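You operate a simulated robot arm through the tools that you are given. There is no shell and no other tool.

You run a simulated robot arm. Do the job below in one go: nothing can be reset, and whatever is moved stays where it is left.

JOB
Give both beakers one 25 ml dose from the dispenser.
Fine: the two on the bench; set the dial first and leave it; put each back where it stood; leave the dispenser head down. Set down upright: beaker.

Only the result counts: the job must be done as asked and must still hold three seconds after the hand-in. Knocking over, shifting, dropping, spilling or breaking anything else fails it.

ROBOT AND FRAMES
A 6-joint arm with a two-finger gripper, fixed in place. Base frame: the origin is on the floor under the middle of its stand, x ahead of it, y to its left, z up. Lengths are in m, angles in degrees, forces in N, time in s.
It reaches about 1.572 m from its shoulder. Its first joint turns from -166.0 to 166.0 degrees. Payload 2.45 kg.
The TCP is the grasp point between the finger pads, 0.02 m short of the fingertips. In the tool frame z runs along the fingers and y along their closing line. The gripper opens to 0.14 m; its body begins 0.168 m behind the TCP.
Orientation is that of the tool frame in the base frame, as a unit quaternion [w, x, y, z]. With the fingers straight down and closing along the base's y, the tool's x points along the base's -x, its y along +y and its z along -z.

CONTROLS
- The arm moves only by the tool apply_moves. Its argument "steps" is a list of rows, each an object (a shift or turn left out is 0, a gripper value left out holds the last) with "gripper": the finger opening in m, from 0 to 0.14; "xyz": the shift along the base's x, y, z in m, a list of three; "dr": the turn, a rotation vector about the base's x, y, z in degrees, a list of three. In form: [{"gripper": gripper, "xyz": [x, y, z], "dr": [rx, ry, rz]}, ...]. A call has 1 to 20 rows; each row shifts and turns the commanded pose from where the row before left it. Each row takes 0.2 s and may step no farther than 0.05 m and 8.6 degrees from the row before; otherwise, or with a gripper value out of range, the whole call is refused. Where a pose cannot be reached the arm comes as near as it can. A force on the tool above 40 N (or 10 N above the force at the start of the call, whichever is more), or a blocked arm, ends the call early, and 0.2 s more pass. The fingers move at their own pace (about 0.045 m/s each) and stop on an object; they squeeze with about 34 N. The grip force told is the motor's: it shows also when the fingers shut on nothing. Time passes only in rows, and 0.2 s behind the last, so rows that do not move let the fingers close. It gives the time, the measured TCP pose, the force on the tool (base axes), the opening and the grip force at its end, in the units of the frame above (readings bear some noise), with the torque about the TCP (base axes, N m) and any sound that the robot's microphone picked up.
- Cameras (640 x 400 px; columns grow to the right, rows downward): "scene" is fixed at [0.219, 0.6476, 1.5916]; the picture's right is [-0.50, -0.87, 0.00], its down [-0.50, 0.29, -0.82] and it looks along [0.71, -0.41, -0.57] (base axes); focal length 248 px, centre (320, 200). "wrist" rides on the gripper at [0.078, 0.011, -0.209] in the tool frame; the picture's right is [-0.14, 0.99, 0.00], its down [-0.92, -0.13, -0.37] and it looks along [-0.36, -0.05, 0.93] (tool axes); focal length 280 px, centre (320, 200). There is no depth. A picture from a camera that has moved, and an enlarged one, comes with that camera's place and axes in the base frame and with its lens.
- camera(camera): a new picture of that camera. It takes no simulated time.
- enlarge(camera, box): a new picture of the part [left, top, right, bottom] of that camera's present view, enlarged. It takes no simulated time.
- close_job(): hands the job in; it is judged then, once.

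Places have to be worked out from the pictures, the camera data and where the tool is seen. Open the gripper and draw the arm clear of the work before you hand the job in, unless the task says otherwise.

The tools are called after "Emit:" as a command line: name --argument value ..., lists and objects as JSON in quotes. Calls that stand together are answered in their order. apply_moves: Moves the arm, as the interface text tells. Its arguments: {"type":"object","properties":{"steps":{"type":"array"}},"required":["steps"]} The other tools are called the same way: camera (camera) takes a picture; enlarge (camera, box) takes an enlarged picture of a part of a camera's view; close_job () hands the job in.

At the start:

```text
time_s: 0.0
tcp_pos: [0.55, 0.1318, 1.4534]
orientation: [0.001, -0.001, 1.0, 0.0]
force: [-0.3, -0.1, -0.2]
ft_torque: [0.0, -0.03, -0.01]
gripper_width: 0.1399
grip_force: 0.1
```

scene: 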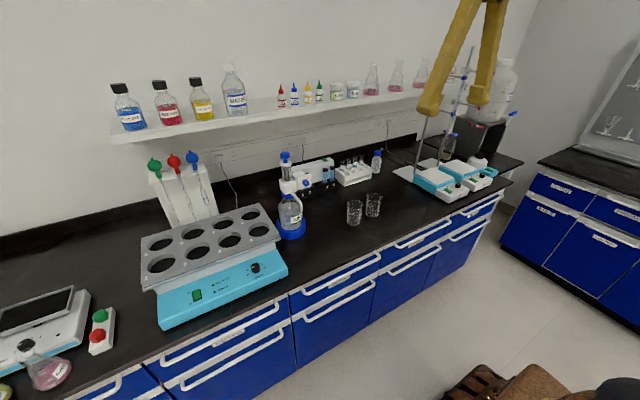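
wrist: 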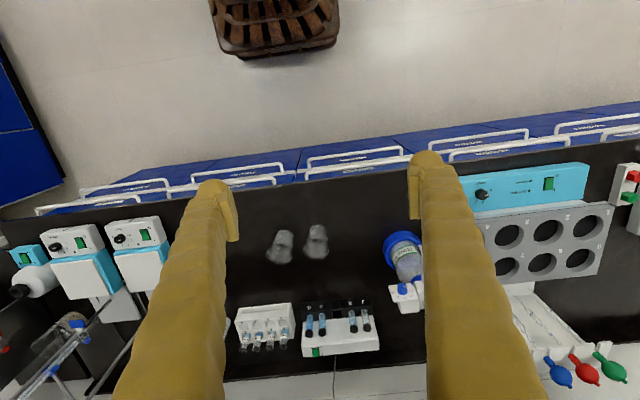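

I'll start by looking more closely at the dispenser and beakers in both views before moving.

Emit:
enlarge --camera "scene" --box '[240, 130, 400, 250]'

Emit:
enlarge --camera "wrist" --box '[230, 200, 450, 340]'

Emit:
enlarge --camera "scene" --box '[265, 145, 325, 245]'

```text
3.33 times, centred on (320, 190) of scene
camera zoom: at [0.219, 0.6476, 1.5916], right [-0.5, -0.87, 0.0], down [-0.5, 0.29, -0.82], along [0.71, -0.41, -0.57], focal length 827 px, centre (320, 233)
```

zoom: 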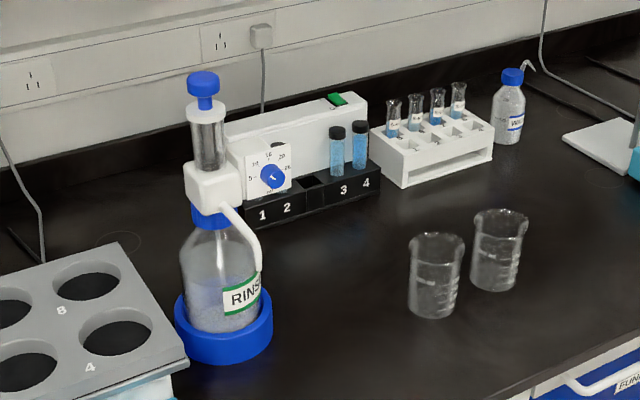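

```text
2.86 times, centred on (340, 270) of wrist
camera zoom: at [0.4726, 0.1432, 1.6623], right [0.14, 0.99, 0.0], down [0.92, -0.13, 0.37], along [0.37, -0.05, -0.93], focal length 801 px, centre (263, 0)
```

zoom: 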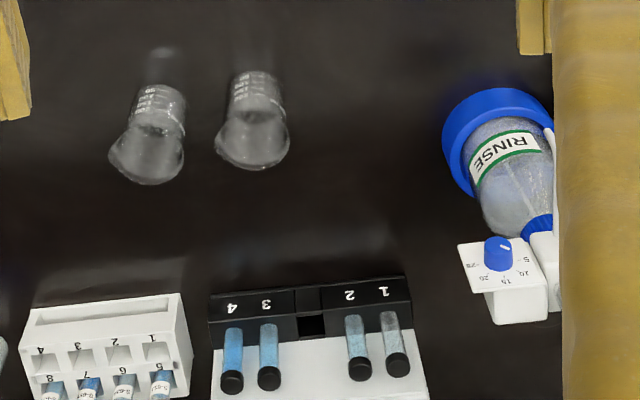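

```text
4.00 times, centred on (295, 195) of scene
camera zoom: at [0.219, 0.6476, 1.5916], right [-0.5, -0.87, 0.0], down [-0.5, 0.29, -0.82], along [0.71, -0.41, -0.57], focal length 993 px, centre (420, 220)
```

zoom: 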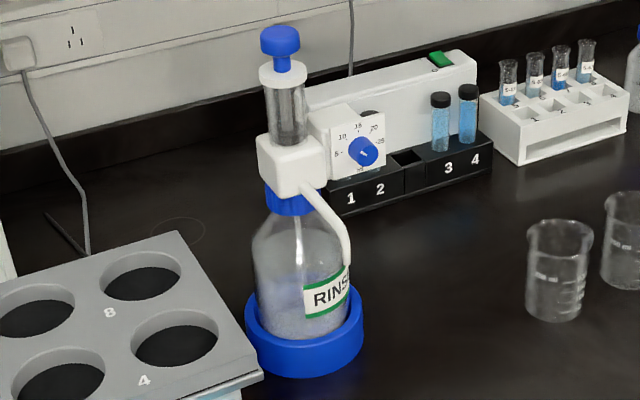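

The beakers seem to be near (0.91, 0.07) and the dispenser near (0.97, 0.33). Its dial faces the robot and its nozzle points toward -x. I'll shift the wrist camera in front of the dispenser, high and clear, for better views.

Emit:
apply_moves --steps '[{"xyz": [-0.02, 0.045, 0]}, {"xyz": [-0.02, 0.045, 0]}, {"xyz": [-0.02, 0.045, 0]}, {"xyz": [0, 0.045, 0]}, {"xyz": [0, 0, 0]}]'

Emit:
camera --camera "wrist"

Emit:
camera --camera "scene"

```text
time_s: 1.2
tcp_pos: [0.4916, 0.3142, 1.455]
orientation: [0.001, -0.001, 1.0, -0.001]
force: [-0.1, 0.6, 0.1]
ft_torque: [-0.04, 0.0, 0.01]
gripper_width: 0.1402
grip_force: 0.0
```

```text
taken
camera wrist: at [0.4146, 0.3261, 1.6626], right [0.14, 0.99, 0.0], down [0.92, -0.13, 0.37], along [0.37, -0.05, -0.93], focal length 280 px, centre (320, 200)
```

wrist: 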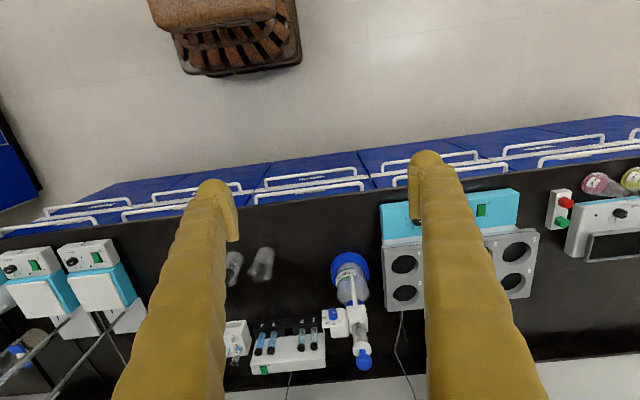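

```text
taken
```

scene: 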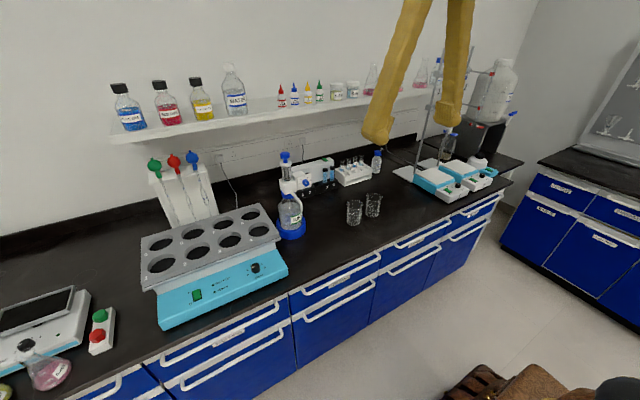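

The dispenser is now in clear view between the fingers. I'll zoom in to locate its parts.

Emit:
enlarge --camera "wrist" --box '[310, 240, 400, 380]'

Emit:
enlarge --camera "wrist" --box '[220, 230, 380, 330]'

Emit:
enlarge --camera "scene" --box '[280, 165, 330, 200]'

```text
2.86 times, centred on (355, 310) of wrist
camera zoom: at [0.4146, 0.3261, 1.6626], right [0.14, 0.99, 0.0], down [0.92, -0.13, 0.37], along [0.37, -0.05, -0.93], focal length 801 px, centre (220, -114)
```

zoom: 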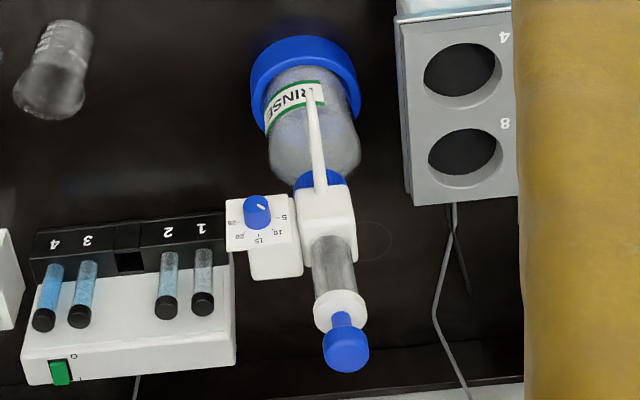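

```text
4.00 times, centred on (300, 280) of wrist
camera zoom: at [0.4146, 0.3261, 1.6626], right [0.14, 0.99, 0.0], down [0.92, -0.13, 0.37], along [0.37, -0.05, -0.93], focal length 1122 px, centre (400, -120)
```

zoom: 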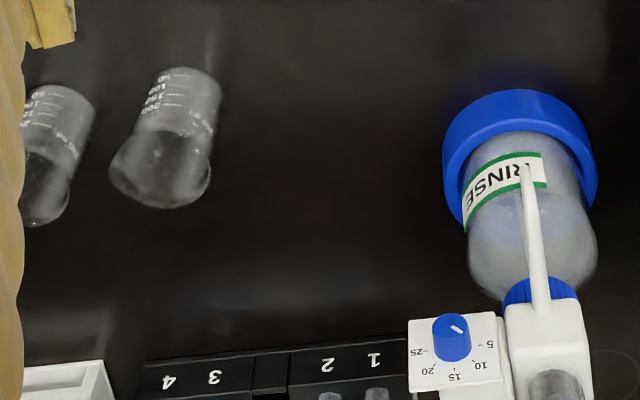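

```text
11.43 times, centred on (305, 182) of scene
camera zoom: at [0.219, 0.6476, 1.5916], right [-0.5, -0.87, 0.0], down [-0.5, 0.29, -0.82], along [0.71, -0.41, -0.57], focal length 2836 px, centre (491, 400)
```

zoom: 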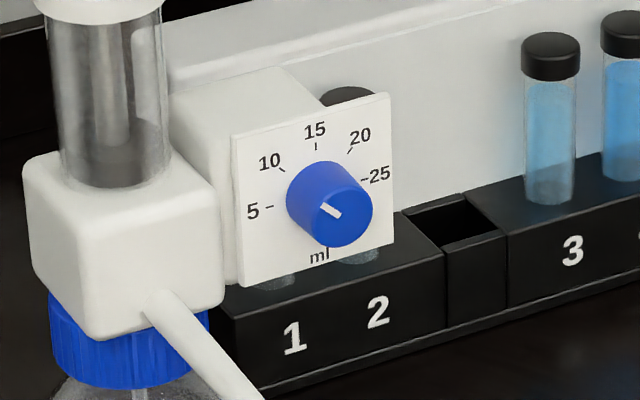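

The dial's pointer appears to sit at 10, with 5 to 25 spanning 9 o'clock to 3 o'clock. I'll look at the gripper's finger shape and check the dial once more.

Emit:
enlarge --camera "scene" --box '[340, 0, 500, 160]'

Emit:
enlarge --camera "scene" --box '[292, 172, 318, 192]'

Emit:
enlarge --camera "scene" --box '[335, 180, 395, 230]'

Emit:
enlarge --camera "scene" --box '[265, 180, 325, 245]'

```text
2.50 times, centred on (420, 80) of scene
camera zoom: at [0.219, 0.6476, 1.5916], right [-0.5, -0.87, 0.0], down [-0.5, 0.29, -0.82], along [0.71, -0.41, -0.57], focal length 620 px, centre (70, 500)
```

zoom: 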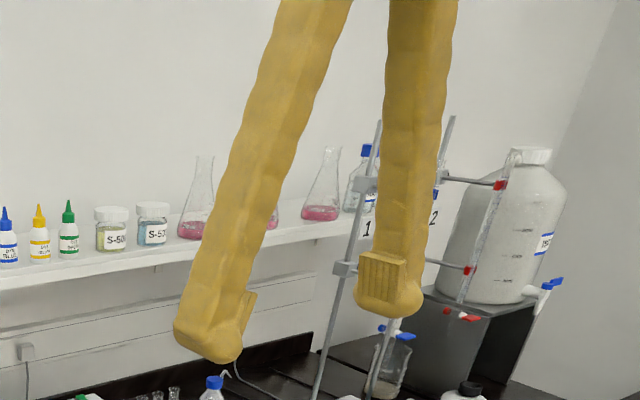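

```text
16.00 times, centred on (305, 182) of scene
camera zoom: at [0.219, 0.6476, 1.5916], right [-0.5, -0.87, 0.0], down [-0.5, 0.29, -0.82], along [0.71, -0.41, -0.57], focal length 3970 px, centre (560, 488)
```

zoom: 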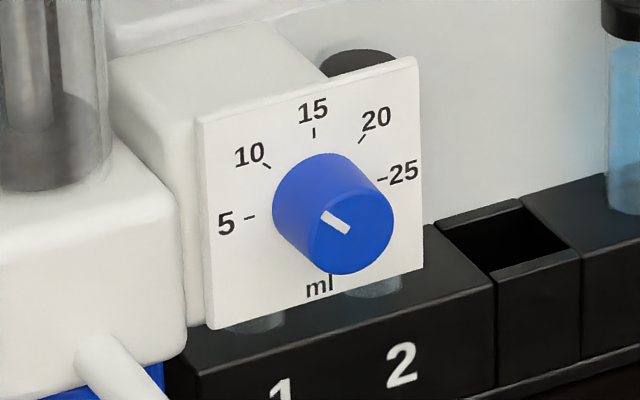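

```text
8.00 times, centred on (365, 205) of scene
camera zoom: at [0.219, 0.6476, 1.5916], right [-0.5, -0.87, 0.0], down [-0.5, 0.29, -0.82], along [0.71, -0.41, -0.57], focal length 1985 px, centre (-40, 160)
```

zoom: 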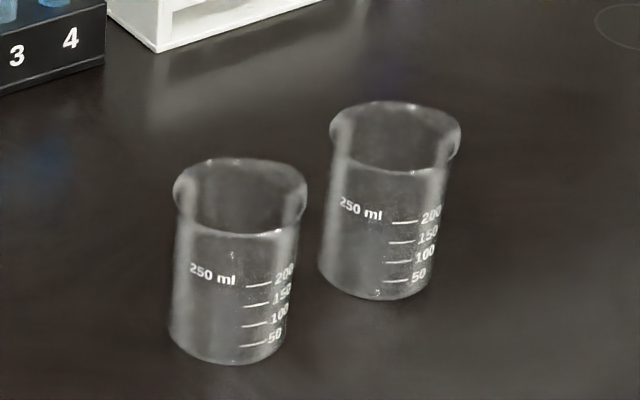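

```text
6.15 times, centred on (295, 212) of scene
camera zoom: at [0.219, 0.6476, 1.5916], right [-0.5, -0.87, 0.0], down [-0.5, 0.29, -0.82], along [0.71, -0.41, -0.57], focal length 1527 px, centre (474, 123)
```

zoom: 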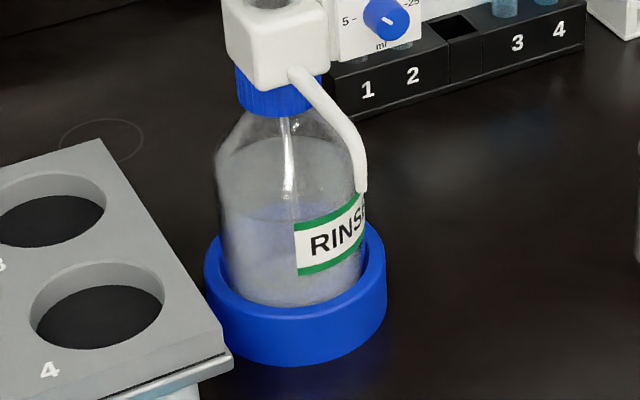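

The dial points at 10, so the knob must turn 135° clockwise, about +x, with its axis near (y 0.285, z 1.098) and its front near x 0.945. I'll pitch the gripper forward until the fingers are horizontal, staying well back from the dispenser.

Emit:
apply_moves --steps '[{"xyz": [0.019, -0.0025, -0.0167], "dr": [0, -7.5, 0]}, {"xyz": [0.019, -0.0025, -0.0167], "dr": [0, -7.5, 0]}, {"xyz": [0.019, -0.0025, -0.0167], "dr": [0, -7.5, 0]}, {"xyz": [0.019, -0.0025, -0.0167], "dr": [0, -7.5, 0]}, {"xyz": [0.019, -0.0025, -0.0167], "dr": [0, -7.5, 0]}, {"xyz": [0.019, -0.0025, -0.0167], "dr": [0, -7.5, 0]}, {"xyz": [0.019, -0.0025, -0.0167], "dr": [0, -7.5, 0]}, {"xyz": [0.019, -0.0025, -0.0167], "dr": [0, -7.5, 0]}, {"xyz": [0.019, -0.0025, -0.0167], "dr": [0, -7.5, 0]}, {"xyz": [0.019, -0.0025, -0.0167], "dr": [0, -7.5, 0]}, {"xyz": [0.019, -0.0025, -0.0167], "dr": [0, -7.5, 0]}, {"xyz": [0.019, -0.0025, -0.0167], "dr": [0, -7.5, 0]}, {"xyz": [0, 0, 0]}]'

Emit:
camera --camera "wrist"

Emit:
camera --camera "scene"

```text
time_s: 4.0
tcp_pos: [0.7197, 0.2816, 1.2513]
orientation: [0.708, -0.001, 0.706, 0.001]
force: [-0.2, 0.4, -0.7]
ft_torque: [0.03, -0.01, 0.01]
gripper_width: 0.1404
grip_force: 0.1
```

```text
taken
camera wrist: at [0.5109, 0.2929, 1.172], right [0.0, 0.99, 0.14], down [-0.37, -0.13, 0.92], along [0.93, -0.05, 0.37], focal length 280 px, centre (320, 200)
```

wrist: 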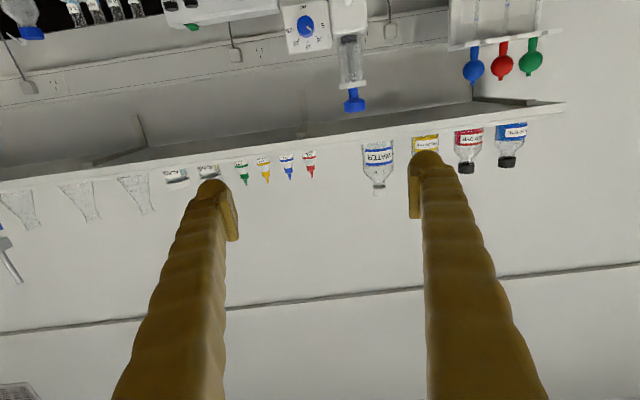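

```text
taken
```

scene: 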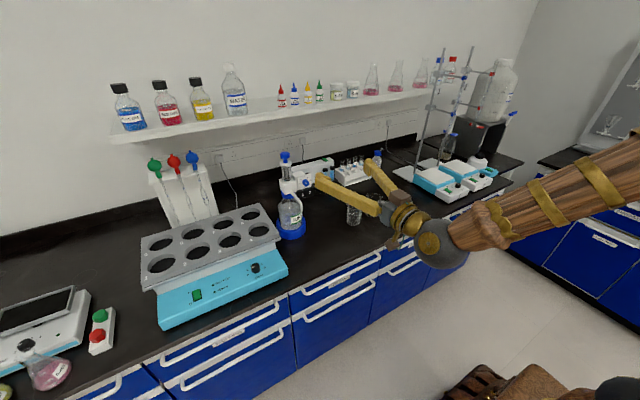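

The pose was reached cleanly. The upside-down wrist view shows the dial and plunger from the front, so I'll zoom in to refine their positions.

Emit:
enlarge --camera "wrist" --box '[270, 0, 390, 120]'

Emit:
enlarge --camera "scene" --box '[290, 150, 450, 270]'

```text
3.33 times, centred on (330, 60) of wrist
camera zoom: at [0.5109, 0.2929, 1.172], right [0.0, 0.99, 0.14], down [-0.37, -0.13, 0.92], along [0.93, -0.05, 0.37], focal length 935 px, centre (287, 667)
```

zoom: 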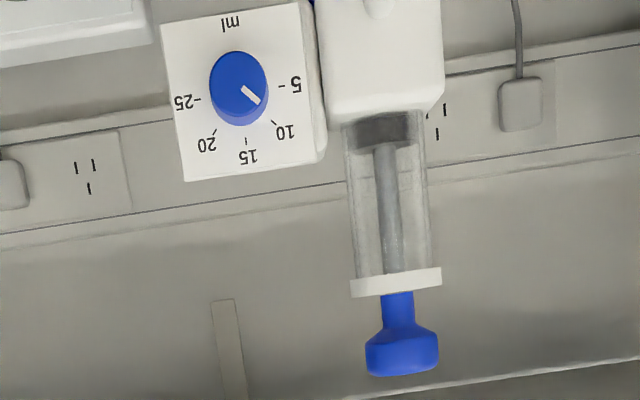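

```text
3.33 times, centred on (370, 210) of scene
camera zoom: at [0.219, 0.6476, 1.5916], right [-0.5, -0.87, 0.0], down [-0.5, 0.29, -0.82], along [0.71, -0.41, -0.57], focal length 827 px, centre (153, 167)
```

zoom: 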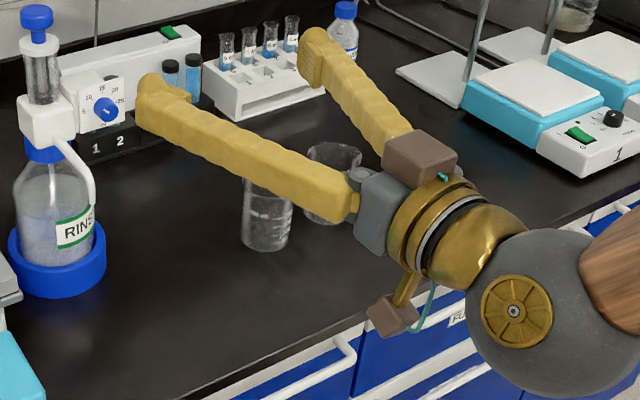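

The plunger's dark piston sits at the bottom of its cylinder, so the head is down, and the pointer is confirmed at 10. I'll roll the wrist 45°, narrow the fingers and move in front of the knob, keeping a standoff.

Emit:
apply_moves --steps '[{"gripper": 0.06, "xyz": [0.01, 0.0005, -0.019], "dr": [7.5, 0, 0]}, {"xyz": [0.01, 0.0005, -0.019], "dr": [7.5, 0, 0]}, {"xyz": [0.01, 0.0005, -0.019], "dr": [7.5, 0, 0]}, {"xyz": [0.01, 0.0005, -0.019], "dr": [7.5, 0, 0]}, {"xyz": [0.01, 0.0005, -0.019], "dr": [7.5, 0, 0]}, {"xyz": [0.01, 0.0005, -0.019], "dr": [7.5, 0, 0]}, {"xyz": [0.01, 0.0005, -0.02]}, {"xyz": [0.01, 0.0005, -0.02]}, {"xyz": [0, 0, 0]}]'

Emit:
camera --camera "wrist"

Emit:
enlarge --camera "scene" --box '[260, 140, 420, 260]'

```text
time_s: 6.0
tcp_pos: [0.7692, 0.3707, 1.3025]
orientation: [0.633, 0.273, 0.694, 0.207]
force: [0.1, -0.5, 0.6]
ft_torque: [0.01, -0.02, -0.01]
gripper_width: 0.06
grip_force: 0.0
out of reach, approached as far as the arm can: row 3, 4, 5, 6, 7, 8
```

```text
taken
camera wrist: at [0.5592, 0.4427, 1.2729], right [0.12, 0.67, 0.73], down [-0.33, -0.67, 0.66], along [0.93, -0.33, 0.14], focal length 280 px, centre (320, 200)
```

wrist: 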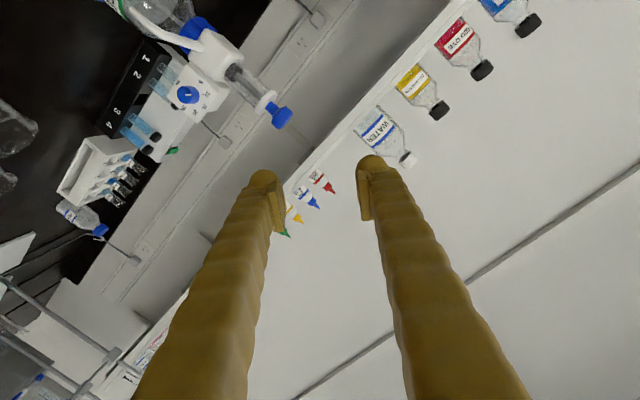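

```text
3.33 times, centred on (340, 200) of scene
camera zoom: at [0.219, 0.6476, 1.5916], right [-0.5, -0.87, 0.0], down [-0.5, 0.29, -0.82], along [0.71, -0.41, -0.57], focal length 827 px, centre (253, 200)
```

zoom: 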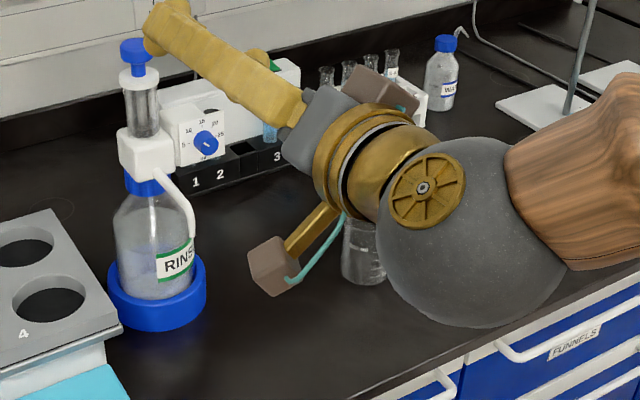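

The rolled pose was out of reach and the arm stopped off target, still clear of the dispenser. I'll undo that motion to see which part is limiting.

Emit:
apply_moves --steps '[{"xyz": [-0.01, -0.0005, 0.02]}, {"xyz": [-0.01, -0.0005, 0.02]}, {"xyz": [-0.01, -0.0005, 0.019], "dr": [-7.5, 0, 0]}, {"xyz": [-0.01, -0.0005, 0.019], "dr": [-7.5, 0, 0]}, {"xyz": [-0.01, -0.0005, 0.019], "dr": [-7.5, 0, 0]}, {"xyz": [-0.01, -0.0005, 0.019], "dr": [-7.5, 0, 0]}, {"xyz": [-0.01, -0.0005, 0.019], "dr": [-7.5, 0, 0]}, {"xyz": [-0.01, -0.0005, 0.019], "dr": [-7.5, 0, 0]}, {"xyz": [0, 0, 0]}]'

Emit:
camera --camera "scene"

```text
time_s: 8.0
tcp_pos: [0.6883, 0.3627, 1.455]
orientation: [0.691, 0.008, 0.72, -0.066]
force: [0.7, -1.1, 0.1]
ft_torque: [-0.01, -0.04, 0.01]
gripper_width: 0.06
grip_force: 0.1
```

```text
taken
```

scene: 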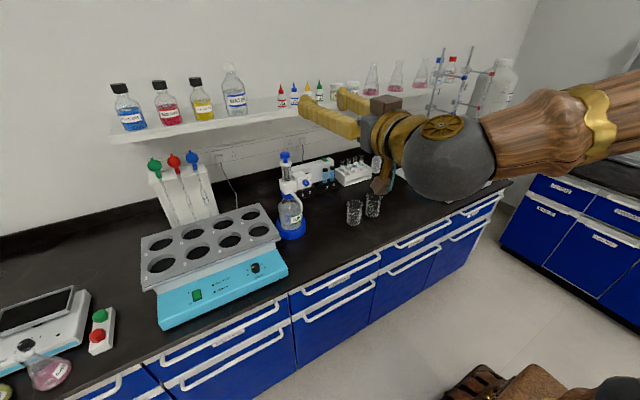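

The target was clamped, so the tool now points forward with a small drift. The arm was probably folded too tightly, so I'll straighten the tool and test a pose farther out in x, still above and in front of everything.

Emit:
apply_moves --steps '[{"xyz": [0, 0, 0], "dr": [4.7, -2.35, 6.0]}, {"xyz": [0.02, -0.01, 0]}, {"xyz": [0.02, -0.01, 0]}, {"xyz": [0.02, -0.01, -0.02]}, {"xyz": [0.02, -0.01, -0.03]}, {"xyz": [0.02, -0.01, -0.03]}, {"xyz": [0.02, -0.01, -0.03]}, {"xyz": [0.02, -0.01, -0.03]}, {"xyz": [0.01, -0.008, -0.03]}, {"xyz": [0, 0, -0.03]}, {"xyz": [0, 0, 0]}]'

Emit:
camera --camera "scene"

```text
time_s: 10.4
tcp_pos: [0.8395, 0.2839, 1.2587]
orientation: [0.708, 0.002, 0.706, 0.001]
force: [-0.1, 0.0, -0.1]
ft_torque: [0.01, 0.01, 0.0]
gripper_width: 0.06
grip_force: 0.0
```

```text
taken
```

scene: 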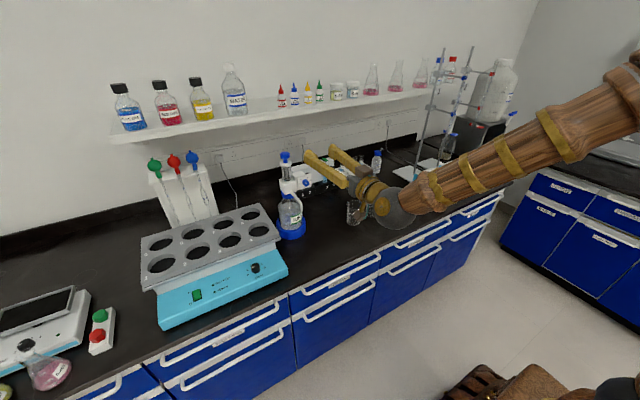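

That pose is fine. Now I'll test the roll of 45° here at height before lowering.

Emit:
apply_moves --steps '[{"dr": [7.5, 0, 0]}, {"dr": [7.5, 0, 0]}, {"dr": [7.5, 0, 0]}, {"dr": [7.5, 0, 0]}, {"dr": [7.5, 0, 0]}, {"dr": [7.5, 0, 0]}, {"xyz": [0, 0, 0]}]'

```text
time_s: 12.0
tcp_pos: [0.8258, 0.3429, 1.3633]
orientation: [0.639, 0.279, 0.679, 0.229]
force: [1.0, 0.2, 0.3]
ft_torque: [0.01, 0.02, 0.02]
gripper_width: 0.06
grip_force: 0.1
out of reach, approached as far as the arm can: row 3, 4, 5, 6
```

Positive roll is limited to about 15–20° here. I'll return and test negative roll, since the finger line repeats every 180°.

Emit:
apply_moves --steps '[{"dr": [-7.0, -0.55, 0.69]}, {"dr": [-7.0, -0.55, 0.69], "xyz": [0.003, -0.012, -0.02]}, {"dr": [-7.0, -0.55, 0.69], "xyz": [0.003, -0.012, -0.02]}, {"dr": [-7.0, -0.55, 0.69], "xyz": [0.003, -0.012, -0.02]}, {"dr": [-7.0, -0.55, 0.69], "xyz": [0.003, -0.012, -0.02]}, {"dr": [-7.0, -0.55, 0.69], "xyz": [0.002, -0.011, -0.025]}, {"xyz": [0, 0, 0]}]'

Emit:
apply_moves --steps '[{"dr": [-7.5, 0, 0]}, {"dr": [-7.5, 0, 0]}, {"dr": [-7.5, 0, 0]}, {"dr": [-7.5, 0, 0]}, {"dr": [-7.5, 0, 0]}, {"dr": [-7.5, 0, 0]}, {"xyz": [0, 0, 0]}]'

```text
time_s: 13.6
tcp_pos: [0.8379, 0.2837, 1.2568]
orientation: [0.707, 0.0, 0.707, 0.0]
force: [-0.3, 0.0, -0.4]
ft_torque: [0.01, -0.01, 0.02]
gripper_width: 0.0601
grip_force: 0.1
```

```text
time_s: 15.2
tcp_pos: [0.8388, 0.2836, 1.2577]
orientation: [0.653, -0.272, 0.653, -0.271]
force: [0.6, 0.0, -0.1]
ft_torque: [0.01, -0.02, -0.02]
gripper_width: 0.0598
grip_force: 0.1
```

Negative roll works. I'll continue to -135°, a diagonal finger line that keeps the fingers off the nozzle, and look again.

Emit:
apply_moves --steps '[{"dr": [-7.5, 0, 0]}, {"dr": [-7.5, 0, 0]}, {"dr": [-7.5, 0, 0]}, {"dr": [-7.5, 0, 0]}, {"dr": [-7.5, 0, 0]}, {"dr": [-7.5, 0, 0]}, {"dr": [-7.5, 0, 0]}, {"dr": [-7.5, 0, 0]}, {"dr": [-7.5, 0, 0]}, {"dr": [-7.5, 0, 0]}, {"dr": [-7.5, 0, 0]}, {"dr": [-7.5, 0, 0]}, {"xyz": [0, 0, 0]}]'

Emit:
camera --camera "wrist"

Emit:
camera --camera "scene"

```text
time_s: 18.0
tcp_pos: [0.8408, 0.2835, 1.2575]
orientation: [-0.27, 0.654, -0.27, 0.653]
force: [0.3, 0.8, 0.0]
ft_torque: [0.0, -0.03, -0.03]
gripper_width: 0.0599
grip_force: 0.1
```

```text
taken
camera wrist: at [0.6316, 0.2217, 1.3049], right [0.0, -0.6, -0.8], down [-0.37, 0.74, -0.56], along [0.93, 0.29, -0.22], focal length 280 px, centre (320, 200)
```

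wrist: 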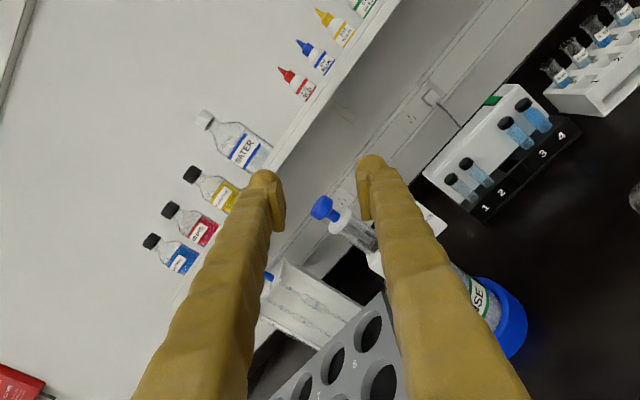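

```text
taken
```

scene: 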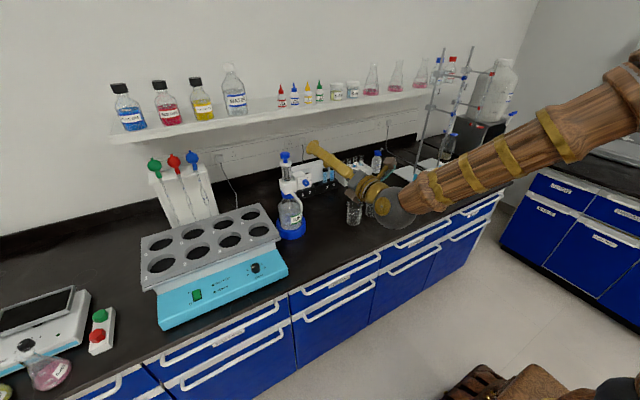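

Reached. Now I'll lower straight down toward knob height at x≈0.84, still about 0.1 m short of the knob.

Emit:
apply_moves --steps '[{"xyz": [0, 0, -0.02]}, {"xyz": [0, 0, -0.02]}, {"xyz": [0, 0, -0.02]}, {"xyz": [0, 0, -0.02]}, {"xyz": [0, 0, -0.02]}, {"xyz": [0, 0, -0.02]}, {"xyz": [0, 0, -0.02]}, {"xyz": [0, 0, -0.02]}, {"xyz": [0, 0, 0]}]'

Emit:
camera --camera "wrist"

Emit:
enlarge --camera "scene" --box '[260, 140, 420, 260]'

```text
time_s: 20.0
tcp_pos: [0.8399, 0.281, 1.096]
orientation: [-0.271, 0.654, -0.272, 0.653]
force: [0.3, -0.3, -0.3]
ft_torque: [0.0, 0.0, -0.01]
gripper_width: 0.0602
grip_force: 0.0
```

```text
taken
camera wrist: at [0.6311, 0.2194, 1.1435], right [0.0, -0.6, -0.8], down [-0.37, 0.74, -0.56], along [0.93, 0.29, -0.22], focal length 280 px, centre (320, 200)
```

wrist: 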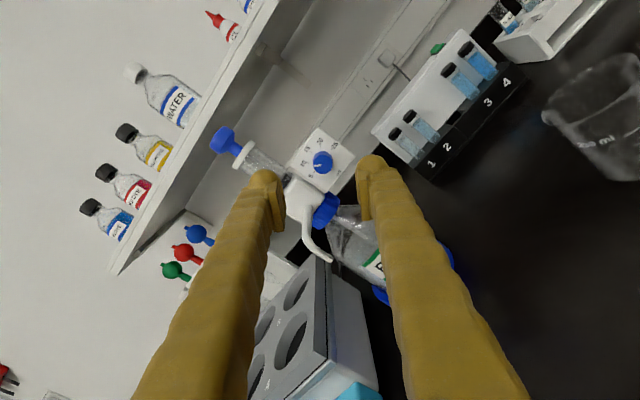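

```text
3.33 times, centred on (340, 200) of scene
camera zoom: at [0.219, 0.6476, 1.5916], right [-0.5, -0.87, 0.0], down [-0.5, 0.29, -0.82], along [0.71, -0.41, -0.57], focal length 827 px, centre (253, 200)
```

zoom: 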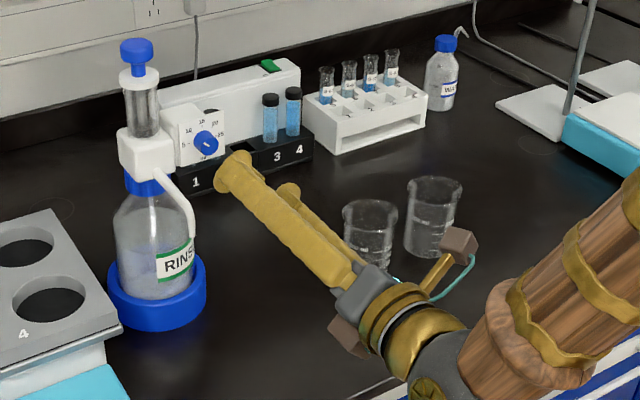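

The knob appears just above the centre of the finger gap. I'll zoom in to measure the knob, the nozzle and the plate.

Emit:
enlarge --camera "wrist" --box '[200, 110, 360, 270]'

Emit:
enlarge --camera "scene" --box '[285, 165, 335, 205]'

```text
2.50 times, centred on (280, 190) of wrist
camera zoom: at [0.6311, 0.2194, 1.1435], right [0.0, -0.6, -0.8], down [-0.37, 0.74, -0.56], along [0.93, 0.29, -0.22], focal length 701 px, centre (420, 225)
```

zoom: 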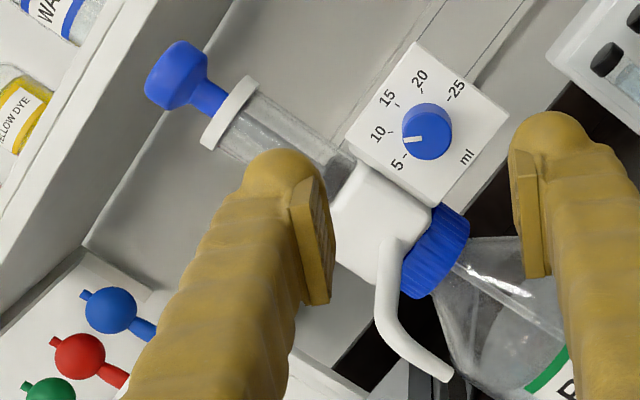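

```text
10.00 times, centred on (310, 185) of scene
camera zoom: at [0.219, 0.6476, 1.5916], right [-0.5, -0.87, 0.0], down [-0.5, 0.29, -0.82], along [0.71, -0.41, -0.57], focal length 2482 px, centre (420, 350)
```

zoom: 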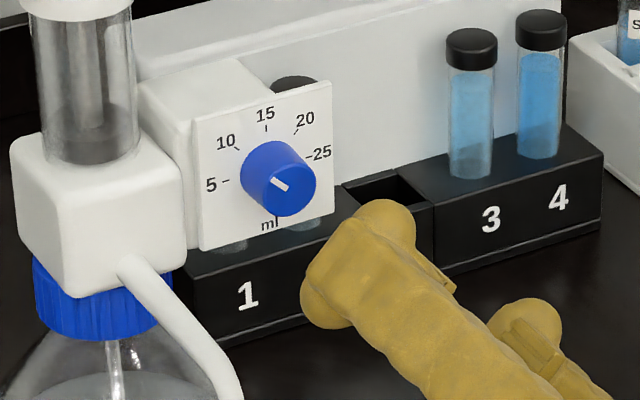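

Combining the views, the knob front is near (0.957, 0.284, 1.089), with the plate about 2 cm behind it. I'll align, open slightly wider than the knob and approach to x≈0.92, then check.

Emit:
apply_moves --steps '[{"xyz": [0, 0.0015, -0.0035]}, {"xyz": [0, 0.0015, -0.0035]}, {"xyz": [0.02, 0, 0]}, {"xyz": [0.02, 0, 0]}, {"xyz": [0.02, 0, 0]}, {"xyz": [0.02, 0, 0]}, {"xyz": [0, 0, 0]}]'

Emit:
enlarge --camera "wrist" --box '[200, 90, 440, 270]'

Emit:
enlarge --camera "scene" --box '[285, 165, 335, 205]'

```text
time_s: 21.6
tcp_pos: [0.9183, 0.2855, 1.091]
orientation: [-0.271, 0.654, -0.27, 0.653]
force: [0.0, 0.1, 0.2]
ft_torque: [-0.02, 0.02, -0.01]
gripper_width: 0.0602
grip_force: 0.0
```

```text
2.22 times, centred on (320, 180) of wrist
camera zoom: at [0.7087, 0.2224, 1.1386], right [0.0, -0.6, -0.8], down [-0.37, 0.74, -0.56], along [0.93, 0.29, -0.22], focal length 623 px, centre (320, 244)
```

zoom: 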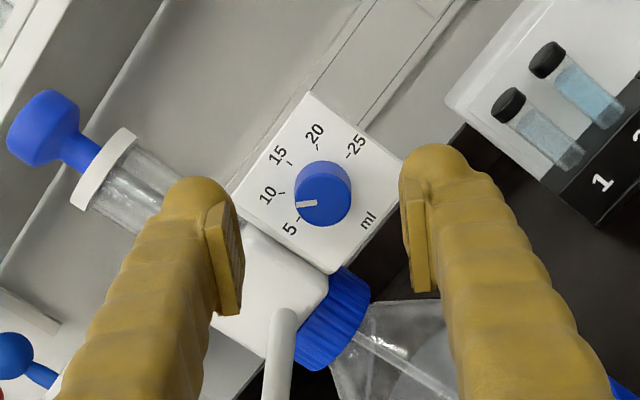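

```text
10.00 times, centred on (310, 185) of scene
camera zoom: at [0.219, 0.6476, 1.5916], right [-0.5, -0.87, 0.0], down [-0.5, 0.29, -0.82], along [0.71, -0.41, -0.57], focal length 2482 px, centre (420, 350)
```

zoom: 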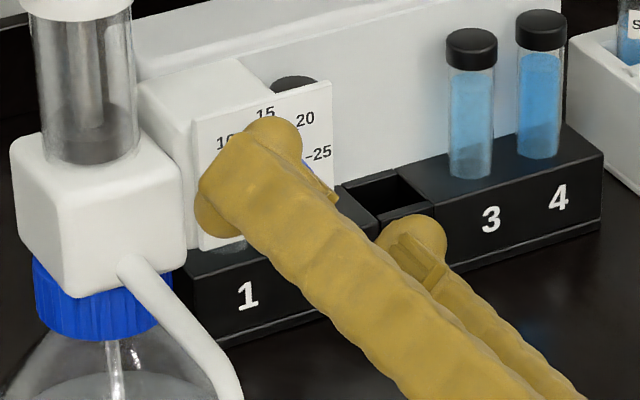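

The knob sits almost exactly on the tool axis. I'll advance the last ~28 mm in small steps, watching the force.

Emit:
apply_moves --steps '[{"xyz": [0.007, 0, 0]}, {"xyz": [0.007, 0, 0]}, {"xyz": [0.007, 0, 0]}, {"xyz": [0.006, 0, 0]}, {"xyz": [0, 0, 0]}]'

Emit:
enlarge --camera "wrist" --box '[200, 90, 440, 270]'

Emit:
enlarge --camera "scene" --box '[285, 165, 335, 205]'

```text
time_s: 22.8
tcp_pos: [0.9473, 0.2841, 1.0896]
orientation: [-0.271, 0.654, -0.27, 0.653]
force: [1.1, 0.2, -0.5]
ft_torque: [-0.02, -0.02, 0.01]
gripper_width: 0.0601
grip_force: 0.0
```

```text
2.22 times, centred on (320, 180) of wrist
camera zoom: at [0.7386, 0.2234, 1.1369], right [0.0, -0.6, -0.8], down [-0.37, 0.74, -0.56], along [0.93, 0.29, -0.22], focal length 623 px, centre (320, 244)
```

zoom: 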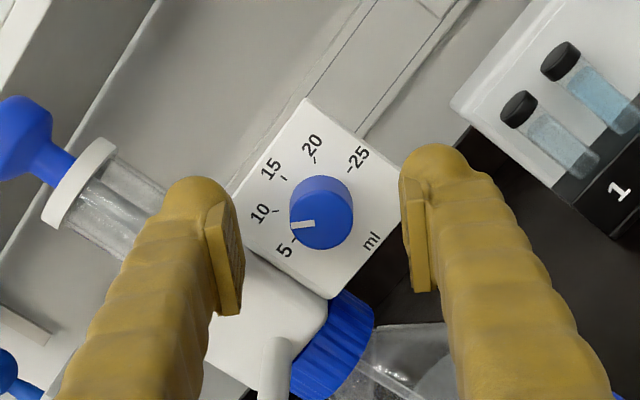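

```text
10.00 times, centred on (310, 185) of scene
camera zoom: at [0.219, 0.6476, 1.5916], right [-0.5, -0.87, 0.0], down [-0.5, 0.29, -0.82], along [0.71, -0.41, -0.57], focal length 2482 px, centre (420, 350)
```

zoom: 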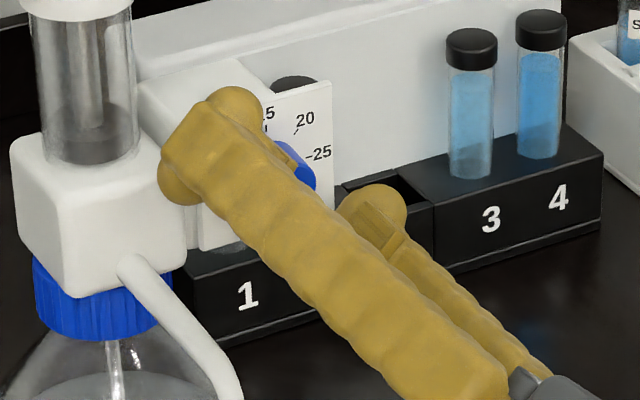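

The knob remains centred, but only its front is between the pads. I'll creep forward ~6 mm more, watching for contact with the plate.

Emit:
apply_moves --steps '[{"xyz": [0.003, 0, 0]}, {"xyz": [0.003, 0, 0]}, {"xyz": [0, 0, 0]}]'

Emit:
camera --camera "wrist"

Emit:
enlarge --camera "scene" --box '[285, 165, 335, 205]'

```text
time_s: 23.6
tcp_pos: [0.952, 0.287, 1.0911]
orientation: [-0.271, 0.654, -0.271, 0.652]
force: [0.4, -0.5, 0.3]
ft_torque: [0.0, 0.0, 0.0]
gripper_width: 0.0601
grip_force: 0.0
```

```text
taken
camera wrist: at [0.7444, 0.2245, 1.1381], right [0.0, -0.6, -0.8], down [-0.37, 0.74, -0.56], along [0.93, 0.29, -0.22], focal length 280 px, centre (320, 200)
```

wrist: 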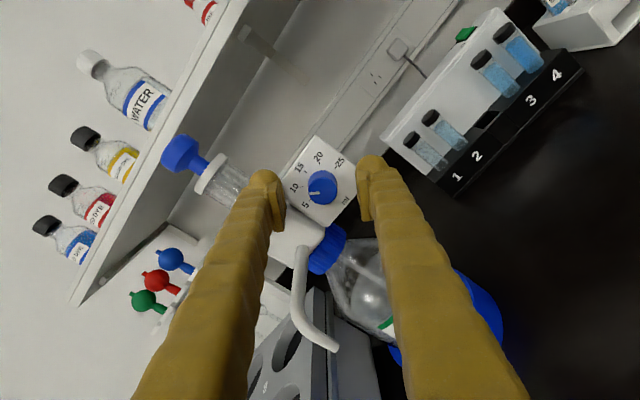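

```text
10.00 times, centred on (310, 185) of scene
camera zoom: at [0.219, 0.6476, 1.5916], right [-0.5, -0.87, 0.0], down [-0.5, 0.29, -0.82], along [0.71, -0.41, -0.57], focal length 2482 px, centre (420, 350)
```

zoom: 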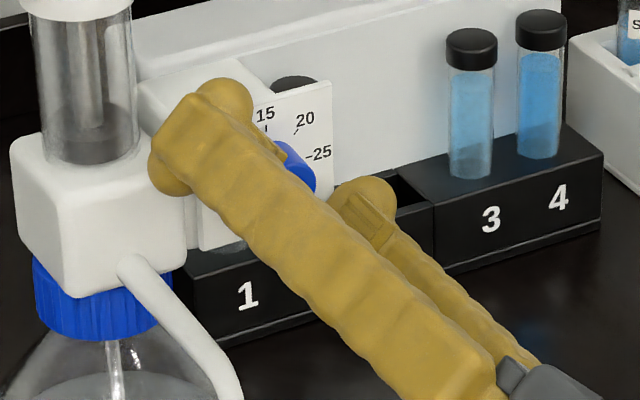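

There is no contact force so far. I'll close on the knob and check the grip reading.

Emit:
apply_moves --steps '[{"gripper": 0.01}, {}, {}, {}, {}]'

Emit:
enlarge --camera "wrist" --box '[240, 120, 400, 240]'

Emit:
enlarge --camera "scene" --box '[285, 165, 335, 205]'

```text
time_s: 24.3
tcp_pos: [0.9521, 0.2908, 1.0962]
orientation: [-0.274, 0.651, -0.268, 0.655]
force: [-15.6, 9.8, 12.3]
ft_torque: [0.55, -0.48, 0.71]
gripper_width: 0.0409
grip_force: 23.4
stopped in row 3: the force on the tool passed its limit at 44 N (the readings are from after the stop); the commanded pose is now the measured one
```

```text
3.33 times, centred on (320, 180) of wrist
camera zoom: at [0.7437, 0.2271, 1.1416], right [0.01, -0.6, -0.8], down [-0.37, 0.74, -0.56], along [0.93, 0.3, -0.22], focal length 935 px, centre (320, 267)
```

zoom: 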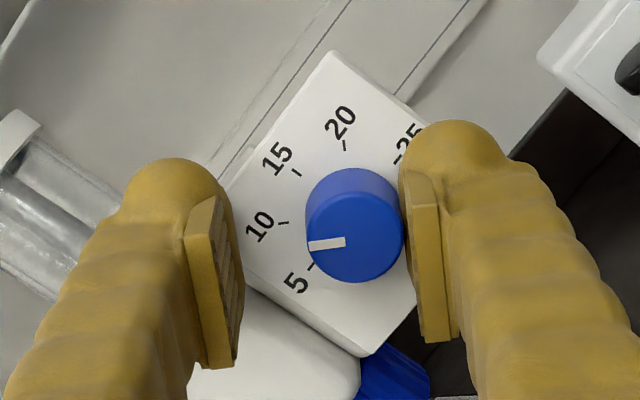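

```text
10.00 times, centred on (310, 185) of scene
camera zoom: at [0.219, 0.6476, 1.5916], right [-0.5, -0.87, 0.0], down [-0.5, 0.29, -0.82], along [0.71, -0.41, -0.57], focal length 2482 px, centre (420, 350)
```

zoom: 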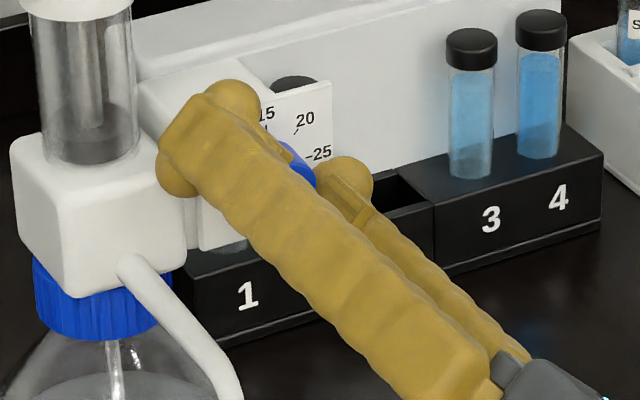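

The call stopped at 44 N: a fingertip apparently caught the corner of the dial plate while closing, which pushed the arm aside. I'll open and back off about 8 mm, then check that nothing shifted.

Emit:
apply_moves --steps '[{"gripper": 0.06}, {"xyz": [-0.004, -0.002, -0.002]}, {"xyz": [-0.004, -0.002, -0.003]}, {}, {}]'

Emit:
enlarge --camera "wrist" --box '[240, 120, 400, 240]'

Emit:
enlarge --camera "scene" --box '[265, 145, 325, 245]'

```text
time_s: 25.5
tcp_pos: [0.9455, 0.2854, 1.089]
orientation: [-0.273, 0.652, -0.269, 0.654]
force: [0.2, 0.2, 1.0]
ft_torque: [-0.02, -0.01, -0.03]
gripper_width: 0.0602
grip_force: 0.0
```

```text
3.33 times, centred on (320, 180) of wrist
camera zoom: at [0.7363, 0.2227, 1.1347], right [0.01, -0.6, -0.8], down [-0.37, 0.74, -0.56], along [0.93, 0.3, -0.22], focal length 935 px, centre (320, 267)
```

zoom: 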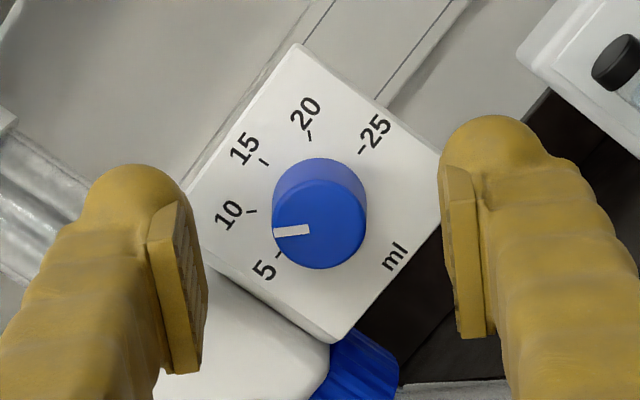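

```text
4.00 times, centred on (295, 195) of scene
camera zoom: at [0.219, 0.6476, 1.5916], right [-0.5, -0.87, 0.0], down [-0.5, 0.29, -0.82], along [0.71, -0.41, -0.57], focal length 993 px, centre (420, 220)
```

zoom: 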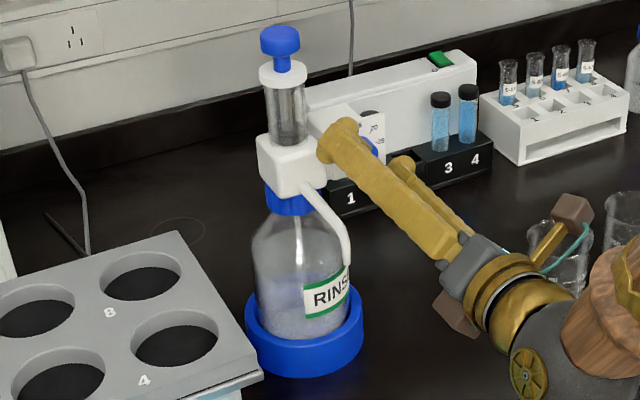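

The dispenser hasn't moved and the force is back to zero. I'll back off a little, pre-close to 36 mm so the tips stay in front of the plate, and then creep in until I feel the plate.

Emit:
apply_moves --steps '[{"xyz": [-0.006, -0.0005, 0]}, {"gripper": 0.036}, {}, {}]'

Emit:
enlarge --camera "wrist" --box '[240, 120, 400, 240]'

Emit:
enlarge --camera "scene" --box '[285, 165, 335, 205]'

```text
time_s: 26.5
tcp_pos: [0.9391, 0.286, 1.0887]
orientation: [-0.272, 0.653, -0.268, 0.654]
force: [-0.2, -0.3, 0.0]
ft_torque: [0.0, 0.01, 0.01]
gripper_width: 0.036
grip_force: 0.1
```

```text
3.33 times, centred on (320, 180) of wrist
camera zoom: at [0.7306, 0.2227, 1.1346], right [0.01, -0.6, -0.8], down [-0.37, 0.74, -0.56], along [0.93, 0.3, -0.22], focal length 935 px, centre (320, 267)
```

zoom: 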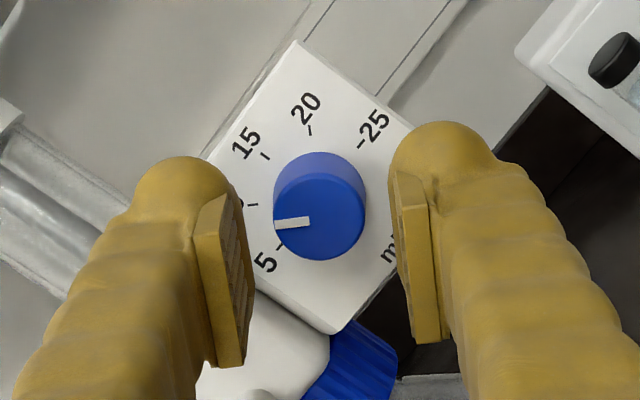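

```text
10.00 times, centred on (310, 185) of scene
camera zoom: at [0.219, 0.6476, 1.5916], right [-0.5, -0.87, 0.0], down [-0.5, 0.29, -0.82], along [0.71, -0.41, -0.57], focal length 2482 px, centre (420, 350)
```

zoom: 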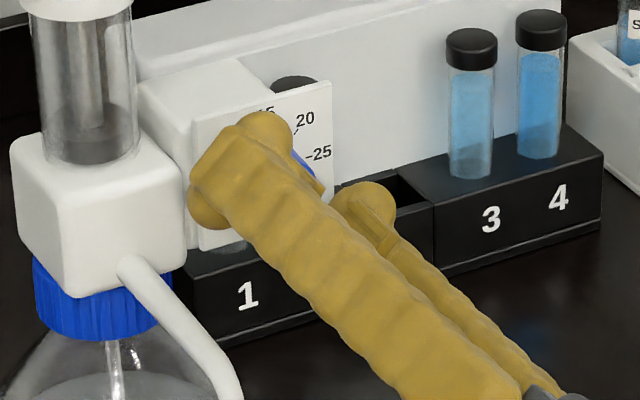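

The knob is well centred between the pads, with a small offset across them that I'll correct. Then I'll creep forward in 3 mm steps.

Emit:
apply_moves --steps '[{"xyz": [0, -0.0017, 0.0017]}, {"xyz": [0.003, 0, 0]}, {"xyz": [0.003, 0, 0]}, {"xyz": [0.002, 0, 0]}, {}]'

Emit:
apply_moves --steps '[{"xyz": [0.002, 0, 0]}, {}]'

Emit:
apply_moves --steps '[{"xyz": [0.002, 0, 0]}, {}]'

Emit:
enlarge --camera "wrist" --box '[240, 120, 400, 240]'

```text
time_s: 27.7
tcp_pos: [0.947, 0.2847, 1.0921]
orientation: [-0.273, 0.652, -0.269, 0.654]
force: [-0.7, -0.1, 0.0]
ft_torque: [-0.03, 0.0, 0.01]
gripper_width: 0.0357
grip_force: 0.0
```

```text
time_s: 28.3
tcp_pos: [0.9485, 0.2824, 1.0897]
orientation: [-0.273, 0.652, -0.268, 0.654]
force: [-0.8, 0.2, -0.5]
ft_torque: [0.01, -0.02, -0.01]
gripper_width: 0.0361
grip_force: 0.1
```

```text
time_s: 28.9
tcp_pos: [0.951, 0.283, 1.0895]
orientation: [-0.273, 0.652, -0.268, 0.654]
force: [0.4, 0.6, -0.1]
ft_torque: [0.02, -0.02, 0.0]
gripper_width: 0.0361
grip_force: 0.1
```

```text
3.33 times, centred on (320, 180) of wrist
camera zoom: at [0.742, 0.2206, 1.1367], right [0.01, -0.6, -0.8], down [-0.37, 0.74, -0.56], along [0.93, 0.3, -0.22], focal length 935 px, centre (320, 267)
```

zoom: 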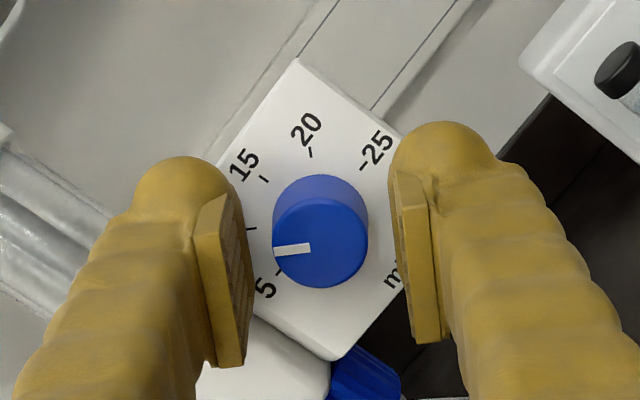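

There is still no contact at x≈0.951. I'll continue in 2 mm steps.

Emit:
apply_moves --steps '[{"xyz": [0.002, 0, 0]}, {}]'

Emit:
apply_moves --steps '[{"xyz": [0.002, 0, 0]}, {}]'

```text
time_s: 29.5
tcp_pos: [0.9538, 0.283, 1.0898]
orientation: [-0.273, 0.652, -0.268, 0.654]
force: [0.0, -0.5, -1.1]
ft_torque: [-0.02, -0.02, 0.0]
gripper_width: 0.036
grip_force: 0.0
```

```text
time_s: 30.2
tcp_pos: [0.955, 0.2835, 1.0905]
orientation: [-0.273, 0.653, -0.269, 0.654]
force: [-17.1, -2.8, 4.9]
ft_torque: [-0.1, 0.15, -0.28]
gripper_width: 0.036
grip_force: 0.0
stopped in row 2: the force on the tool passed its limit at 41 N (the readings are from after the stop); the commanded pose is now the measured one
```

The tips touched the plate at x≈0.955. I'll back off 2.5 mm and then close on the knob.

Emit:
apply_moves --steps '[{"xyz": [-0.0025, 0, 0]}, {}]'

Emit:
apply_moves --steps '[{"gripper": 0.015}, {}, {}]'

Emit:
enlarge --camera "wrist" --box '[240, 120, 400, 240]'

Emit:
enlarge --camera "scene" --box '[265, 145, 325, 245]'

```text
time_s: 30.8
tcp_pos: [0.9522, 0.2833, 1.0911]
orientation: [-0.272, 0.653, -0.269, 0.654]
force: [-0.4, 0.2, 0.6]
ft_torque: [-0.02, 0.03, 0.01]
gripper_width: 0.0361
grip_force: 0.0
```

```text
time_s: 31.6
tcp_pos: [0.9523, 0.2829, 1.0894]
orientation: [-0.273, 0.652, -0.269, 0.654]
force: [3.3, 2.8, 2.0]
ft_torque: [-0.02, 0.02, 0.07]
gripper_width: 0.0227
grip_force: 43.9
```

```text
3.33 times, centred on (320, 180) of wrist
camera zoom: at [0.7444, 0.2207, 1.1365], right [0.01, -0.6, -0.8], down [-0.37, 0.74, -0.56], along [0.93, 0.3, -0.22], focal length 935 px, centre (320, 267)
```

zoom: 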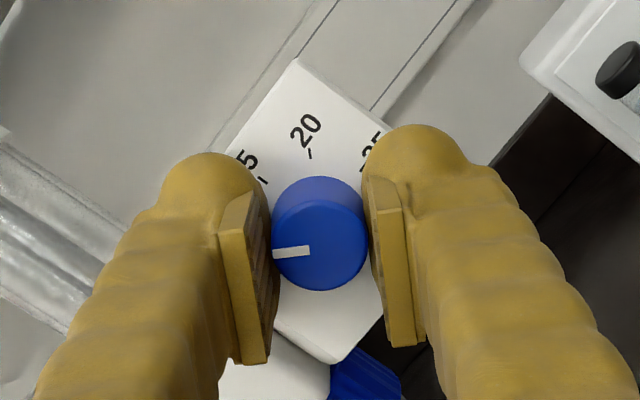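

```text
4.00 times, centred on (295, 195) of scene
camera zoom: at [0.219, 0.6476, 1.5916], right [-0.5, -0.87, 0.0], down [-0.5, 0.29, -0.82], along [0.71, -0.41, -0.57], focal length 993 px, centre (420, 220)
```

zoom: 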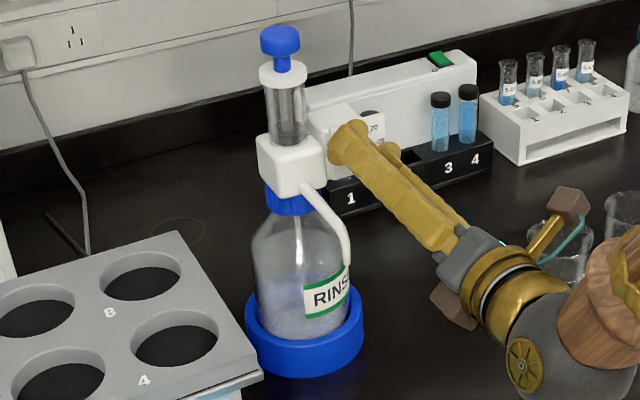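

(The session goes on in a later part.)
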